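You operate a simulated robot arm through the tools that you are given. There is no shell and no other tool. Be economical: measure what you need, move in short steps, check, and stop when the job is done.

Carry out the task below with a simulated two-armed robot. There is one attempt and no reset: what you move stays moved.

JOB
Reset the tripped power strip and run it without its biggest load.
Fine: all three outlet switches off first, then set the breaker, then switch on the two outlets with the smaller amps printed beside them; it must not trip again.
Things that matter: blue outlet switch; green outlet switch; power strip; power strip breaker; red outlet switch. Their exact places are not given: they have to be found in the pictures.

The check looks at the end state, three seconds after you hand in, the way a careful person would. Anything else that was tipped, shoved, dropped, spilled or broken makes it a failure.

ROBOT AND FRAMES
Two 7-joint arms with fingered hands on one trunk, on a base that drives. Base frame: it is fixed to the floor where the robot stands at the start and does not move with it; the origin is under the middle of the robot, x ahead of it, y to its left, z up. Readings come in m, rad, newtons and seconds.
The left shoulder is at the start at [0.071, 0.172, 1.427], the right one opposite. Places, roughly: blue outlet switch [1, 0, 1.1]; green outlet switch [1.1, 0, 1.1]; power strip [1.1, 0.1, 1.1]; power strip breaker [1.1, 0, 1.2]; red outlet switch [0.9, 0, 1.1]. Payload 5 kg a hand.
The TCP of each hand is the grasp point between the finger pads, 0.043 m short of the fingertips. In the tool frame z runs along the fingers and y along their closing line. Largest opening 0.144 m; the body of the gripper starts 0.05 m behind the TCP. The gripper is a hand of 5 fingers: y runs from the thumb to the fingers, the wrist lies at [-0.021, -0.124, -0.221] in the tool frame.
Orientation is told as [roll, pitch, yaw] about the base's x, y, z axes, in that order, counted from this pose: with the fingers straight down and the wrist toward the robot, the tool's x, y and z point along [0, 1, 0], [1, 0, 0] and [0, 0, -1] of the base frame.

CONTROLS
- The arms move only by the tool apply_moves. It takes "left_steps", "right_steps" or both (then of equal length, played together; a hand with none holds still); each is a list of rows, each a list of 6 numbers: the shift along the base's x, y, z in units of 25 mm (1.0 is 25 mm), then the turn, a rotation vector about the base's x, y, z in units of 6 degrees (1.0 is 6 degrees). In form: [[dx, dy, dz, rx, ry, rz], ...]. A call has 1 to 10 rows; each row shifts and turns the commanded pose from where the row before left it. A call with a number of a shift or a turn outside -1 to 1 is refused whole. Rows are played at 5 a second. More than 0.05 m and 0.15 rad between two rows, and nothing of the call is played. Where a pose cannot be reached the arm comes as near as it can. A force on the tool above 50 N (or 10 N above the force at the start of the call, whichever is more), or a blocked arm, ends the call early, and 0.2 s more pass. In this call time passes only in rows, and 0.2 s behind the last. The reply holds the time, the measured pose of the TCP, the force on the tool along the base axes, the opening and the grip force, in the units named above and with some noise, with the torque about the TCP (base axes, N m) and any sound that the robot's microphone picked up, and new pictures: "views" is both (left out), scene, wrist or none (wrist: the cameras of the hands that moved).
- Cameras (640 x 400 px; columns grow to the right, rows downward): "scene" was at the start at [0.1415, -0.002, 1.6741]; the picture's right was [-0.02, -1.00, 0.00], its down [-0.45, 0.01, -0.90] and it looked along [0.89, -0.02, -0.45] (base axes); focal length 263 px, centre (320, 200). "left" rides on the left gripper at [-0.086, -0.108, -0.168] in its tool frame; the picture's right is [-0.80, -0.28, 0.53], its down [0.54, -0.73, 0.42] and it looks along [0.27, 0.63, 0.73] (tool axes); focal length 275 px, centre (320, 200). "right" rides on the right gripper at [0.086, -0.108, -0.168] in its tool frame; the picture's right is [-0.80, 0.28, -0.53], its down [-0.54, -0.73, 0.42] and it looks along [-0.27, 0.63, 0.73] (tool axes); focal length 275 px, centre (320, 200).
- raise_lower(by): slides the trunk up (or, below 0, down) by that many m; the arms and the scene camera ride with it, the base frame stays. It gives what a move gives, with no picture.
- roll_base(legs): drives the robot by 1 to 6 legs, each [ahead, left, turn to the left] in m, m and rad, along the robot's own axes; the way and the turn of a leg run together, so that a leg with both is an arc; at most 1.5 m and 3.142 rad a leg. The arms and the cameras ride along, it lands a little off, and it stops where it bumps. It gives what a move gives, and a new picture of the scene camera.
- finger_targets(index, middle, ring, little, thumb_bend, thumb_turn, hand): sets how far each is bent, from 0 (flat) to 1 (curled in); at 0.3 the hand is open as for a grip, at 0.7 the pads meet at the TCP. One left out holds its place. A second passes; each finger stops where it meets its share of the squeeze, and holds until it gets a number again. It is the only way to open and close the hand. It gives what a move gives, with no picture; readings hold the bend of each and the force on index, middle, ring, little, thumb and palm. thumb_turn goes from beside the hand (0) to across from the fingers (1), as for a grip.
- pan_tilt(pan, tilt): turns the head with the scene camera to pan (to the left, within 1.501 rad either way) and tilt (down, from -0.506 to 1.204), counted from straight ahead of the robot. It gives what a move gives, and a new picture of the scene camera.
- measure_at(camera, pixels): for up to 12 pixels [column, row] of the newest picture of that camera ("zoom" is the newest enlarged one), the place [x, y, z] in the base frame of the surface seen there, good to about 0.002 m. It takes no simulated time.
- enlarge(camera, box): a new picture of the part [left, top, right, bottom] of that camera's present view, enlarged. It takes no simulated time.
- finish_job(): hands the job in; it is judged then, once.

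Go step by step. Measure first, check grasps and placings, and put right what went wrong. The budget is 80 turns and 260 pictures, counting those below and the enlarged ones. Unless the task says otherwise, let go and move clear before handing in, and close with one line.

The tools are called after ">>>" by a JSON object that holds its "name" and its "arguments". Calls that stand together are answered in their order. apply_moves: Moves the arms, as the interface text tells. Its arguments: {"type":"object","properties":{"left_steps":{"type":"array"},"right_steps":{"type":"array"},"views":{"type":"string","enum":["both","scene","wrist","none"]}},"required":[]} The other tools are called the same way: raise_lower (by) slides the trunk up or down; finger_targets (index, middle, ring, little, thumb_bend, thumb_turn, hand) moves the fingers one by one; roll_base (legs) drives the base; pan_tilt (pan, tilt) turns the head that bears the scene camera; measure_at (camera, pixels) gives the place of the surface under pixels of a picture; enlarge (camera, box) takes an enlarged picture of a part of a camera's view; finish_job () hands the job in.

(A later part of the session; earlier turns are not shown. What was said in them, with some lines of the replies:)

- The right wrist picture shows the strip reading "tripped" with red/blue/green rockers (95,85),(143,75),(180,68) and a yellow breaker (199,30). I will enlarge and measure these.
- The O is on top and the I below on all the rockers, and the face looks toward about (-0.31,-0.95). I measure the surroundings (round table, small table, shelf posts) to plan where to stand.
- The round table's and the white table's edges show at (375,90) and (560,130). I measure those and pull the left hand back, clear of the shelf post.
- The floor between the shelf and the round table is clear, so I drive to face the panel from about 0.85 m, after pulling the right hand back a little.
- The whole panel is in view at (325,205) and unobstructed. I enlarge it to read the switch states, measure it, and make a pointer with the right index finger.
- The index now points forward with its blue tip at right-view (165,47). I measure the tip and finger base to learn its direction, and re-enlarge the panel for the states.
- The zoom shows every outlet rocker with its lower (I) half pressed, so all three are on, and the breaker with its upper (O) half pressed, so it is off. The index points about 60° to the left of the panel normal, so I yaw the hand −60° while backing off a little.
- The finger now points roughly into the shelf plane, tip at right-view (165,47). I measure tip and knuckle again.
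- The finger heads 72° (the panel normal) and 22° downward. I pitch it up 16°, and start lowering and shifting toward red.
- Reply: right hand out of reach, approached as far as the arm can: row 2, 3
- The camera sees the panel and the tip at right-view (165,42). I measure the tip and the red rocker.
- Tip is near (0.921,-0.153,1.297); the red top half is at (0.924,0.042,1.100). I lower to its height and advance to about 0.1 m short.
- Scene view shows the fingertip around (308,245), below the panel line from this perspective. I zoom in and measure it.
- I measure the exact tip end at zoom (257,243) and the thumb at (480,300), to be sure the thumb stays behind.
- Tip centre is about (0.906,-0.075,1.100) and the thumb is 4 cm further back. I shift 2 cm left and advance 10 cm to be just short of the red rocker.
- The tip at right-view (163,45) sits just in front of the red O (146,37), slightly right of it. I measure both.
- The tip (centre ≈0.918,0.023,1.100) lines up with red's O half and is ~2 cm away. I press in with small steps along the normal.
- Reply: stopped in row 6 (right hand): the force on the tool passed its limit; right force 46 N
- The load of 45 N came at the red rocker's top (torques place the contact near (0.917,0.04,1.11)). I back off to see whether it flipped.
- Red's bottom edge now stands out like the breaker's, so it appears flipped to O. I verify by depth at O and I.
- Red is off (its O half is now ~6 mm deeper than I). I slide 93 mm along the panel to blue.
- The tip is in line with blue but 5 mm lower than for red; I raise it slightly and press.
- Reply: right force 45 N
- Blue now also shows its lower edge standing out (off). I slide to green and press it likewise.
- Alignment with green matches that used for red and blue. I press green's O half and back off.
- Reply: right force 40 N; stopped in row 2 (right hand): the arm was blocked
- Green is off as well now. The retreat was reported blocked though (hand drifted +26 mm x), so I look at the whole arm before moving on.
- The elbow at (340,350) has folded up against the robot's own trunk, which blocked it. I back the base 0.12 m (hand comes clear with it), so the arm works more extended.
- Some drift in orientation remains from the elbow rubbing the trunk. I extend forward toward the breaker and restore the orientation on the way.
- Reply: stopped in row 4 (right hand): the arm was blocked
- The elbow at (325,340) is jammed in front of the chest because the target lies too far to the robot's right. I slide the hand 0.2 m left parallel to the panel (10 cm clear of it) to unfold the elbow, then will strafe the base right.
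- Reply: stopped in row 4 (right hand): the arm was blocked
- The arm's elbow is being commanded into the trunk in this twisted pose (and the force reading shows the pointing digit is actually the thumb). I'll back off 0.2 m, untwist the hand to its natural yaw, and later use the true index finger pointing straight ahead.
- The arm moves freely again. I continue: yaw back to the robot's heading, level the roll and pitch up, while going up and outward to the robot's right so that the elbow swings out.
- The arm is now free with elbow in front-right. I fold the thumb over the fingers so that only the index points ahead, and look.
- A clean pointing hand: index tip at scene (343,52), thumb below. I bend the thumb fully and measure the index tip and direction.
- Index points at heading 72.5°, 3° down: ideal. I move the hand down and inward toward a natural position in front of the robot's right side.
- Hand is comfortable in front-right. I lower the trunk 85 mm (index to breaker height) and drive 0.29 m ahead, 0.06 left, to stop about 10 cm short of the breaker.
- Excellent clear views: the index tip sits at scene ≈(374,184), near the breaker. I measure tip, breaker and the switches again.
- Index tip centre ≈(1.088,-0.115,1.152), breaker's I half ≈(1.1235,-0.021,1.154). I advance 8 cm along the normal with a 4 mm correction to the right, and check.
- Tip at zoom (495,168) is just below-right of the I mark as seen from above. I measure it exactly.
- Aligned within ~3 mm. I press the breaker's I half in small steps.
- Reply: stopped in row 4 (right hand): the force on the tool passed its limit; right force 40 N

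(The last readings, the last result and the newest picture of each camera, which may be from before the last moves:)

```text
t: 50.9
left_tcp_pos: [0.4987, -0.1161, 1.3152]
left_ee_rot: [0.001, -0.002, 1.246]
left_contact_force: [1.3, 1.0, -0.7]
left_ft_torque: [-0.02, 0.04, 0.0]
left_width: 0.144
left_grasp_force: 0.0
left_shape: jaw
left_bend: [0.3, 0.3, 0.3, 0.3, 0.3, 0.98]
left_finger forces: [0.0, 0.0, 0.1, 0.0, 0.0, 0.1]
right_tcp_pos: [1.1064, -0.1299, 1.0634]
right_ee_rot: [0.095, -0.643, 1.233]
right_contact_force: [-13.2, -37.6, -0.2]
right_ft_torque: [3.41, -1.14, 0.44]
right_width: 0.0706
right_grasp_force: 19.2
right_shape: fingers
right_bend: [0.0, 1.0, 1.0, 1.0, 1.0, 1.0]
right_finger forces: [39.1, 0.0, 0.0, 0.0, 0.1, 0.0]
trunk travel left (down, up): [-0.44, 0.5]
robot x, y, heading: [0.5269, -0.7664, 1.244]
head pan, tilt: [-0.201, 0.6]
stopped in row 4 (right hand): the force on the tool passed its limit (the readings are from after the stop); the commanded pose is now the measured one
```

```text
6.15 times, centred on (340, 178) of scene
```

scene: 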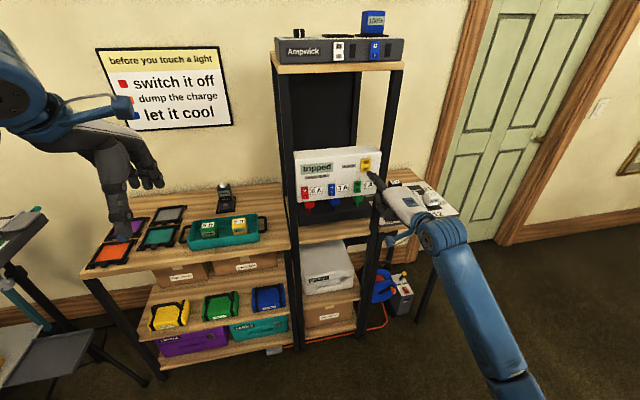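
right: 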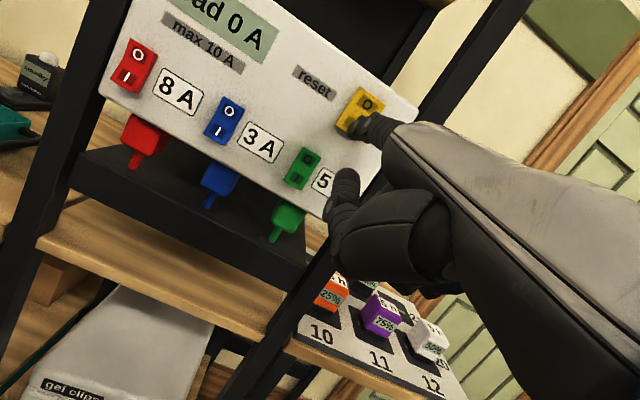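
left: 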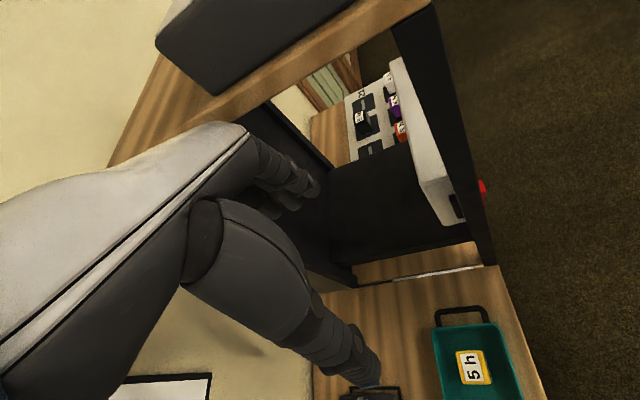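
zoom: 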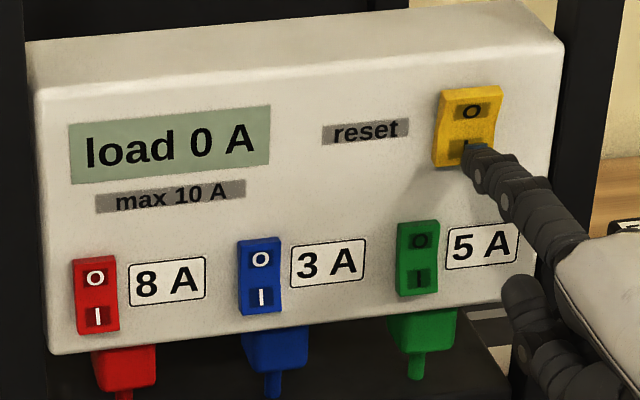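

The display now reads "load 0 A": the breaker is set. I back off 5 cm, and lower the trunk 90 mm to the outlet row, checking how far the thumb lies behind the index.

>>> {"name": "measure_at", "arguments": {"camera": "zoom", "pixels": [[520, 285], [512, 290], [525, 280], [525, 345], [480, 155], [418, 290], [418, 245]]}}

>>> {"name": "apply_moves", "arguments": {"right_steps": [[-0.31, -0.95, 0, 0, 0, 0], [-0.31, -0.95, 0, 0, 0, 0]], "views": "none"}}

>>> {"name": "raise_lower", "arguments": {"by": -0.09}}

>>> {"name": "apply_moves", "arguments": {"right_steps": [[-0.71, 0.23, 0, 0, 0, 0]], "views": "both"}}

>>> {"name": "enlarge", "arguments": {"camera": "scene", "box": [290, 120, 390, 185]}}

```text
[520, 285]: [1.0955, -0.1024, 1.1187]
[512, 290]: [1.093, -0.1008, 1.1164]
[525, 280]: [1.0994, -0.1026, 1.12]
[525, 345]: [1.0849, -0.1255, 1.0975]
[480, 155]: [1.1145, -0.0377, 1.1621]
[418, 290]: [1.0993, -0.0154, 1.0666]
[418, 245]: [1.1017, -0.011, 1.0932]
```

```text
t: 51.5
left_tcp_pos: [0.4974, -0.1154, 1.3155]
left_ee_rot: [0.001, -0.002, 1.249]
left_contact_force: [-1.3, -1.4, 0.0]
left_ft_torque: [0.09, -0.02, 0.04]
left_width: 0.1438
left_grasp_force: 0.0
left_shape: jaw
left_bend: [0.3, 0.3, 0.3, 0.3, 0.3, 0.98]
left_finger forces: [0.1, 0.0, 0.1, 0.1, 0.0, 0.1]
right_tcp_pos: [1.091, -0.1752, 1.063]
right_ee_rot: [0.094, -0.641, 1.234]
right_contact_force: [-0.6, -0.8, -0.5]
right_ft_torque: [0.02, -0.02, -0.02]
right_width: 0.0715
right_grasp_force: 0.0
right_shape: fingers
right_bend: [0.0, 1.0, 1.0, 1.0, 1.0, 1.0]
right_finger forces: [0.1, 0.0, 0.0, 0.0, 0.0, 0.1]
trunk travel left (down, up): [-0.44, 0.5]
robot x, y, heading: [0.5279, -0.7614, 1.25]
head pan, tilt: [-0.201, 0.6]
```

```text
t: 52.8
left_tcp_pos: [0.498, -0.1127, 1.2251]
left_ee_rot: [0.0, 0.001, 1.247]
left_contact_force: [0.1, -0.4, 0.6]
left_ft_torque: [-0.01, -0.03, 0.02]
left_width: 0.1439
left_grasp_force: 0.1
left_shape: jaw
left_bend: [0.3, 0.3, 0.3, 0.3, 0.3, 0.98]
left_finger forces: [0.0, 0.1, 0.1, 0.1, 0.0, 0.0]
right_tcp_pos: [1.0913, -0.1726, 0.9716]
right_ee_rot: [0.093, -0.64, 1.234]
right_contact_force: [0.8, -0.3, -0.5]
right_ft_torque: [-0.03, 0.04, -0.02]
right_width: 0.0714
right_grasp_force: 0.0
right_shape: fingers
right_bend: [0.0, 1.0, 1.0, 1.0, 1.0, 1.0]
right_finger forces: [0.1, 0.0, 0.0, 0.0, 0.0, 0.0]
trunk travel left (down, up): [-0.35, 0.59]
robot x, y, heading: [0.5287, -0.7598, 1.256]
head pan, tilt: [-0.201, 0.6]
```

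```text
t: 53.1
left_tcp_pos: [0.497, -0.1119, 1.2235]
left_ee_rot: [0.0, 0.002, 1.247]
left_contact_force: [-0.2, -0.4, -1.0]
left_ft_torque: [0.01, -0.05, -0.01]
left_width: 0.1438
left_grasp_force: 0.1
left_shape: jaw
left_bend: [0.3, 0.3, 0.3, 0.3, 0.3, 0.98]
left_finger forces: [0.1, 0.0, 0.1, 0.0, 0.0, 0.0]
right_tcp_pos: [1.0744, -0.1678, 0.9701]
right_ee_rot: [0.092, -0.639, 1.234]
right_contact_force: [-0.2, 0.2, -0.7]
right_ft_torque: [-0.02, -0.04, -0.03]
right_width: 0.0714
right_grasp_force: 0.1
right_shape: fingers
right_bend: [0.0, 1.0, 1.0, 1.0, 1.0, 1.0]
right_finger forces: [0.0, 0.1, 0.0, 0.0, 0.1, 0.1]
trunk travel left (down, up): [-0.35, 0.59]
robot x, y, heading: [0.5272, -0.7575, 1.249]
head pan, tilt: [-0.201, 0.6]
```

scene: 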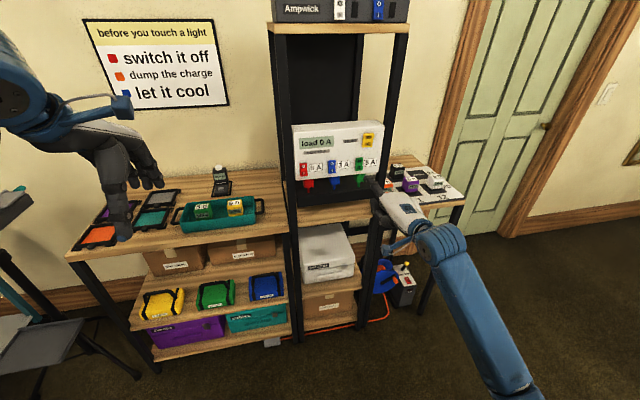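
right: 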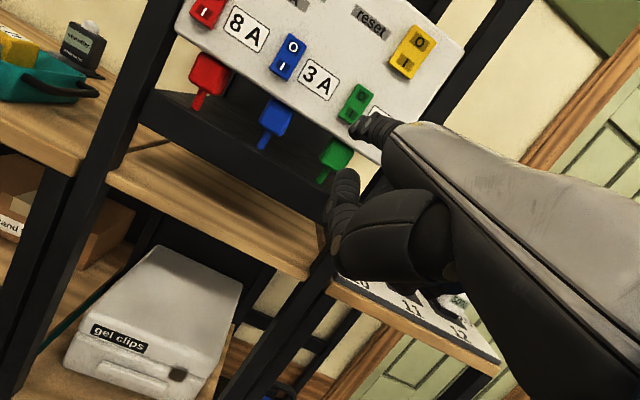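

```text
6.15 times, centred on (340, 152) of scene
```

zoom: 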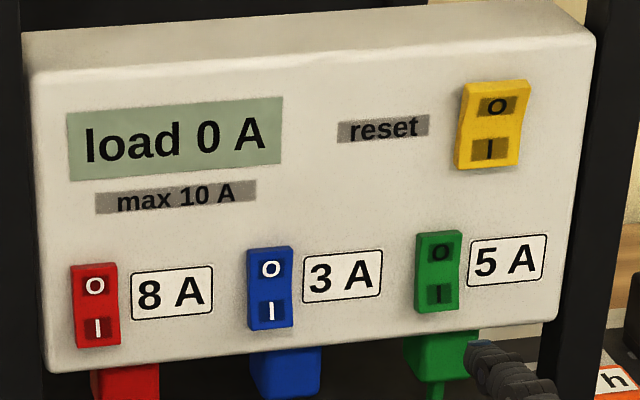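

Breaker rocker is over to I, load 0 A. The index tip is at zoom (475,350); I measure it against green's I half (438,293).

>>> {"name": "measure_at", "arguments": {"camera": "zoom", "pixels": [[474, 352], [478, 345], [470, 360], [485, 342], [438, 293], [436, 308], [438, 252], [271, 311], [270, 325]]}}

```text
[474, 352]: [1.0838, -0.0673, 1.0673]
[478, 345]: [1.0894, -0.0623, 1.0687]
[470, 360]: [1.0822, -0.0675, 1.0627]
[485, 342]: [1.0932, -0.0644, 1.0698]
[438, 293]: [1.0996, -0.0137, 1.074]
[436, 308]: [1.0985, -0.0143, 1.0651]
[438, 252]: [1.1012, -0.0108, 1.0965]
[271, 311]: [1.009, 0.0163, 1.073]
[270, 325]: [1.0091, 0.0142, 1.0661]
```

Tip centre ≈(1.090,-0.061,1.063); height is right for green's I half, 6 mm lateral correction needed. I press green on.

>>> {"name": "apply_moves", "arguments": {"right_steps": [[0.076, 0.605, 0, 0, 0, 0], [0.076, 0.605, 0, 0, 0, 0], [0.124, 0.38, 0, 0, 0, 0], [0.062, 0.19, 0, 0, 0, 0], [0.062, 0.19, 0, 0, 0, 0], [0.062, 0.19, 0, 0, 0, 0], [0.062, 0.19, 0, 0, 0, 0]], "views": "wrist"}}

>>> {"name": "enlarge", "arguments": {"camera": "scene", "box": [290, 120, 390, 185]}}

```text
t: 54.5
left_tcp_pos: [0.5003, -0.1167, 1.2261]
left_ee_rot: [0.001, -0.001, 1.245]
left_contact_force: [-0.4, 1.0, -1.5]
left_ft_torque: [-0.01, 0.05, -0.04]
left_width: 0.1439
left_grasp_force: 0.1
left_shape: jaw
left_bend: [0.3, 0.3, 0.3, 0.3, 0.3, 0.98]
left_finger forces: [0.0, 0.0, 0.1, 0.0, 0.0, 0.0]
right_tcp_pos: [1.0849, -0.1232, 0.974]
right_ee_rot: [0.09, -0.641, 1.235]
right_contact_force: [-12.4, -39.7, -0.2]
right_ft_torque: [3.52, -1.17, 0.52]
right_width: 0.0699
right_grasp_force: 20.3
right_shape: fingers
right_bend: [0.0, 1.0, 1.0, 1.0, 1.0, 1.0]
right_finger forces: [41.2, 0.0, 0.0, 0.0, 0.0, 0.0]
trunk travel left (down, up): [-0.35, 0.59]
robot x, y, heading: [0.5314, -0.7628, 1.247]
head pan, tilt: [-0.201, 0.6]
stopped in row 6 (right hand): the force on the tool passed its limit (the readings are from after the stop); the commanded pose is now the measured one
```

right: 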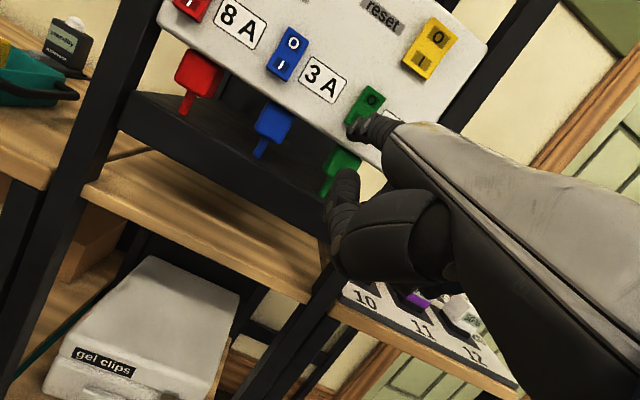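

```text
6.15 times, centred on (340, 152) of scene
```

zoom: 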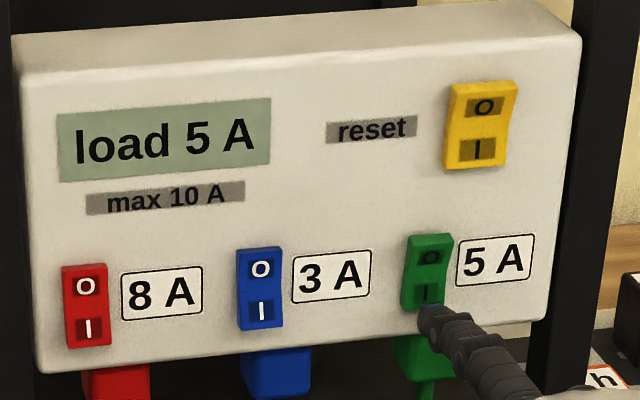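

"load 5 A": green is on. I back off 5 cm and slide 94 mm left to blue.

>>> {"name": "apply_moves", "arguments": {"right_steps": [[-0.31, -0.95, 0, 0, 0, 0], [-0.31, -0.95, 0, 0, 0, 0], [-0.9, 0.29, 0, 0, 0, 0], [-0.9, 0.29, 0, 0, 0, 0], [-0.9, 0.29, 0, 0, 0, 0], [-0.88, 0.28, 0, 0, 0, 0]], "views": "both"}}

>>> {"name": "enlarge", "arguments": {"camera": "scene", "box": [290, 120, 390, 185]}}

```text
t: 55.9
left_tcp_pos: [0.4986, -0.1132, 1.2238]
left_ee_rot: [0.001, 0.001, 1.246]
left_contact_force: [-0.6, -0.2, -0.3]
left_ft_torque: [0.01, -0.01, 0.02]
left_width: 0.1437
left_grasp_force: 0.0
left_shape: jaw
left_bend: [0.3, 0.3, 0.3, 0.3, 0.3, 0.98]
left_finger forces: [0.0, 0.0, 0.0, 0.0, 0.1, 0.1]
right_tcp_pos: [0.9794, -0.1366, 0.97]
right_ee_rot: [0.091, -0.639, 1.233]
right_contact_force: [0.2, -0.3, 0.1]
right_ft_torque: [0.0, -0.01, 0.01]
right_width: 0.0717
right_grasp_force: 0.0
right_shape: fingers
right_bend: [0.0, 1.0, 1.0, 1.0, 1.0, 1.0]
right_finger forces: [0.0, 0.1, 0.0, 0.0, 0.0, 0.0]
trunk travel left (down, up): [-0.35, 0.59]
robot x, y, heading: [0.5288, -0.7665, 1.247]
head pan, tilt: [-0.201, 0.6]
```

scene: 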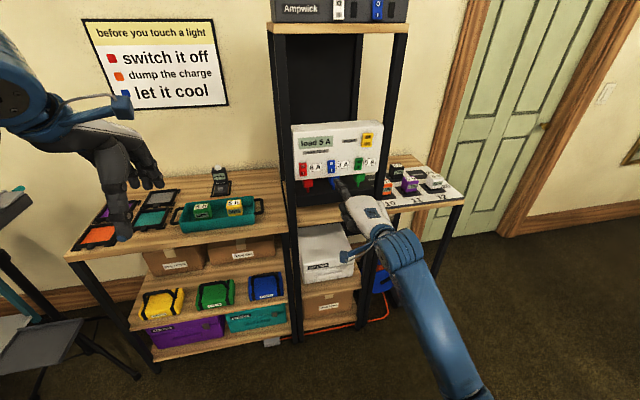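
right: 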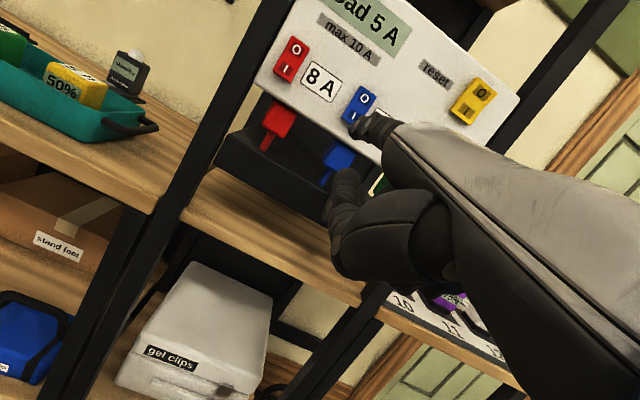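

```text
6.15 times, centred on (340, 152) of scene
```

zoom: 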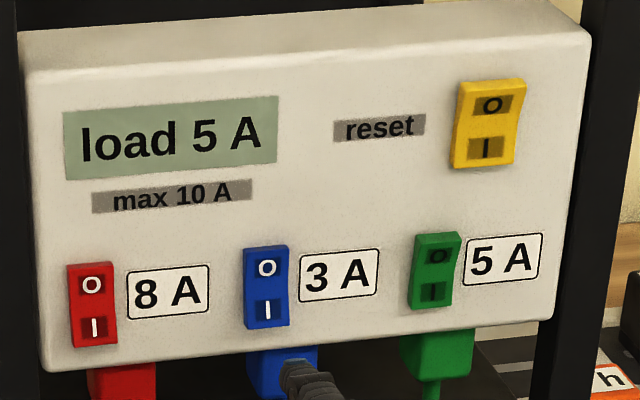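

Tip (≈0.995,-0.030,1.063 by the earlier calibration) is lined up with blue within 1 mm. I press blue's I half.

>>> {"name": "apply_moves", "arguments": {"right_steps": [[0.186, 0.57, 0, 0, 0, 0], [0.186, 0.57, 0, 0, 0, 0], [0.124, 0.38, 0, 0, 0, 0], [0.062, 0.19, 0, 0, 0, 0], [0.062, 0.19, 0, 0, 0, 0], [0.062, 0.19, 0, 0, 0, 0], [0.062, 0.19, 0, 0, 0, 0]], "views": "none"}}

>>> {"name": "enlarge", "arguments": {"camera": "scene", "box": [290, 120, 390, 185]}}

```text
t: 57.2
left_tcp_pos: [0.4994, -0.1177, 1.2258]
left_ee_rot: [-0.002, -0.002, 1.245]
left_contact_force: [-0.3, 0.5, -0.4]
left_ft_torque: [-0.02, 0.03, -0.04]
left_width: 0.1438
left_grasp_force: 0.1
left_shape: jaw
left_bend: [0.3, 0.3, 0.3, 0.3, 0.3, 0.98]
left_finger forces: [0.1, 0.1, 0.0, 0.1, 0.0, 0.0]
right_tcp_pos: [0.9941, -0.0949, 0.9739]
right_ee_rot: [0.094, -0.643, 1.233]
right_contact_force: [-12.3, -39.7, -0.7]
right_ft_torque: [3.54, -1.15, 0.38]
right_width: 0.0697
right_grasp_force: 20.9
right_shape: fingers
right_bend: [0.0, 1.0, 1.0, 1.0, 1.0, 1.0]
right_finger forces: [41.6, 0.1, 0.0, 0.0, 0.0, 0.0]
trunk travel left (down, up): [-0.35, 0.59]
robot x, y, heading: [0.5311, -0.765, 1.248]
head pan, tilt: [-0.201, 0.6]
stopped in row 6 (right hand): the force on the tool passed its limit (the readings are from after the stop); the commanded pose is now the measured one
```

```text
6.15 times, centred on (340, 152) of scene
```

zoom: 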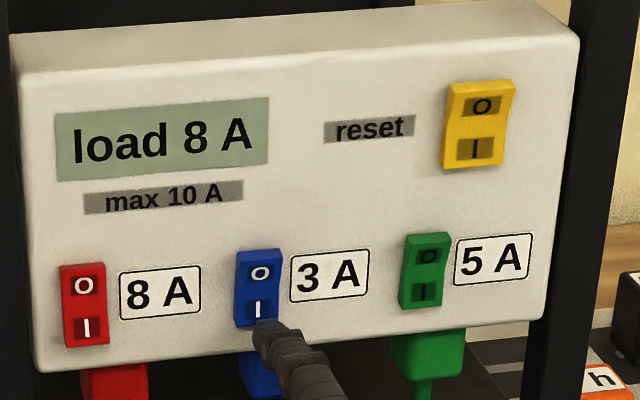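

"load 8 A": blue and green on, red off, no trip. I back the hand off and drive clear, then take a last look.

>>> {"name": "apply_moves", "arguments": {"right_steps": [[-0.31, -0.95, 0, 0, 0, 0], [-0.31, -0.95, 0, 0, 0, 0], [-0.31, -0.95, 0, 0, 0, 0]], "views": "none"}}

>>> {"name": "roll_base", "arguments": {"legs": [[-0.15, 0, 0]]}}

>>> {"name": "enlarge", "arguments": {"camera": "scene", "box": [285, 100, 385, 180]}}

```text
t: 58.0
left_tcp_pos: [0.499, -0.1137, 1.2236]
left_ee_rot: [0.0, 0.001, 1.246]
left_contact_force: [0.3, -0.6, 0.3]
left_ft_torque: [0.0, -0.02, -0.02]
left_width: 0.1439
left_grasp_force: 0.0
left_shape: jaw
left_bend: [0.3, 0.3, 0.3, 0.3, 0.3, 0.98]
left_finger forces: [0.0, 0.0, 0.0, 0.0, 0.0, 0.1]
right_tcp_pos: [0.9718, -0.1621, 0.9706]
right_ee_rot: [0.093, -0.641, 1.235]
right_contact_force: [0.3, -1.0, 0.2]
right_ft_torque: [0.0, -0.02, -0.03]
right_width: 0.0719
right_grasp_force: 0.0
right_shape: fingers
right_bend: [0.0, 1.0, 1.0, 1.0, 1.0, 1.0]
right_finger forces: [0.0, 0.1, 0.0, 0.1, 0.0, 0.0]
trunk travel left (down, up): [-0.35, 0.59]
robot x, y, heading: [0.5277, -0.7649, 1.243]
head pan, tilt: [-0.201, 0.6]
```

```text
t: 59.4
left_tcp_pos: [0.4522, -0.2553, 1.2241]
left_ee_rot: [0.001, 0.002, 1.244]
left_contact_force: [0.0, 0.3, 0.1]
left_ft_torque: [0.02, -0.02, 0.03]
left_width: 0.1435
left_grasp_force: 0.1
left_shape: jaw
left_bend: [0.3, 0.3, 0.3, 0.3, 0.3, 0.98]
left_finger forces: [0.0, 0.0, 0.1, 0.0, 0.0, 0.0]
right_tcp_pos: [0.9255, -0.3032, 0.9705]
right_ee_rot: [0.091, -0.638, 1.234]
right_contact_force: [0.5, -0.5, -0.3]
right_ft_torque: [-0.01, -0.01, -0.02]
right_width: 0.0713
right_grasp_force: 0.0
right_shape: fingers
right_bend: [0.0, 1.0, 1.0, 1.0, 1.0, 1.0]
right_finger forces: [0.0, 0.0, 0.0, 0.1, 0.1, 0.1]
trunk travel left (down, up): [-0.35, 0.59]
robot x, y, heading: [0.4791, -0.9082, 1.247]
head pan, tilt: [-0.201, 0.6]
```

scene: 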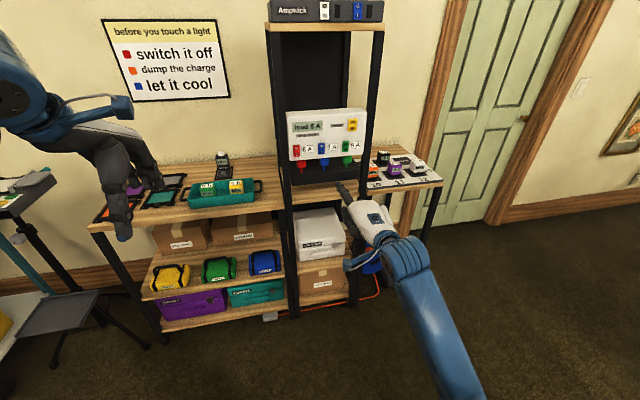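

```text
5.00 times, centred on (335, 140) of scene
```

zoom: 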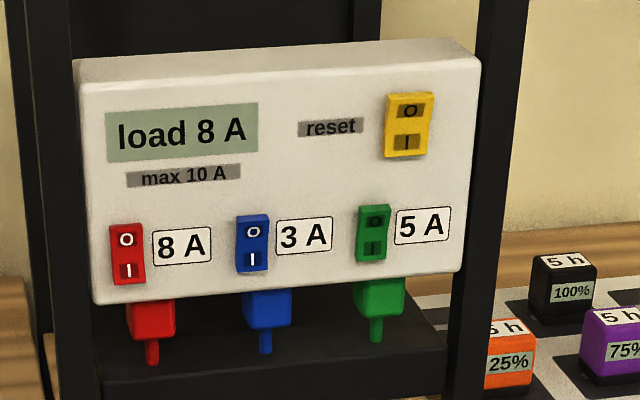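

The panel reads "load 8 A" with red off, blue and green on and the breaker set. The hand is clear and nothing else has moved, so I hand in.

>>> {"name": "finish_job", "arguments": {}}

```text
The job is handed in.
```

The power strip is reset and holding at 8 A of its 10 A limit: the 3 A (blue) and 5 A (green) outlets are on, and the 8 A (red) outlet is off.
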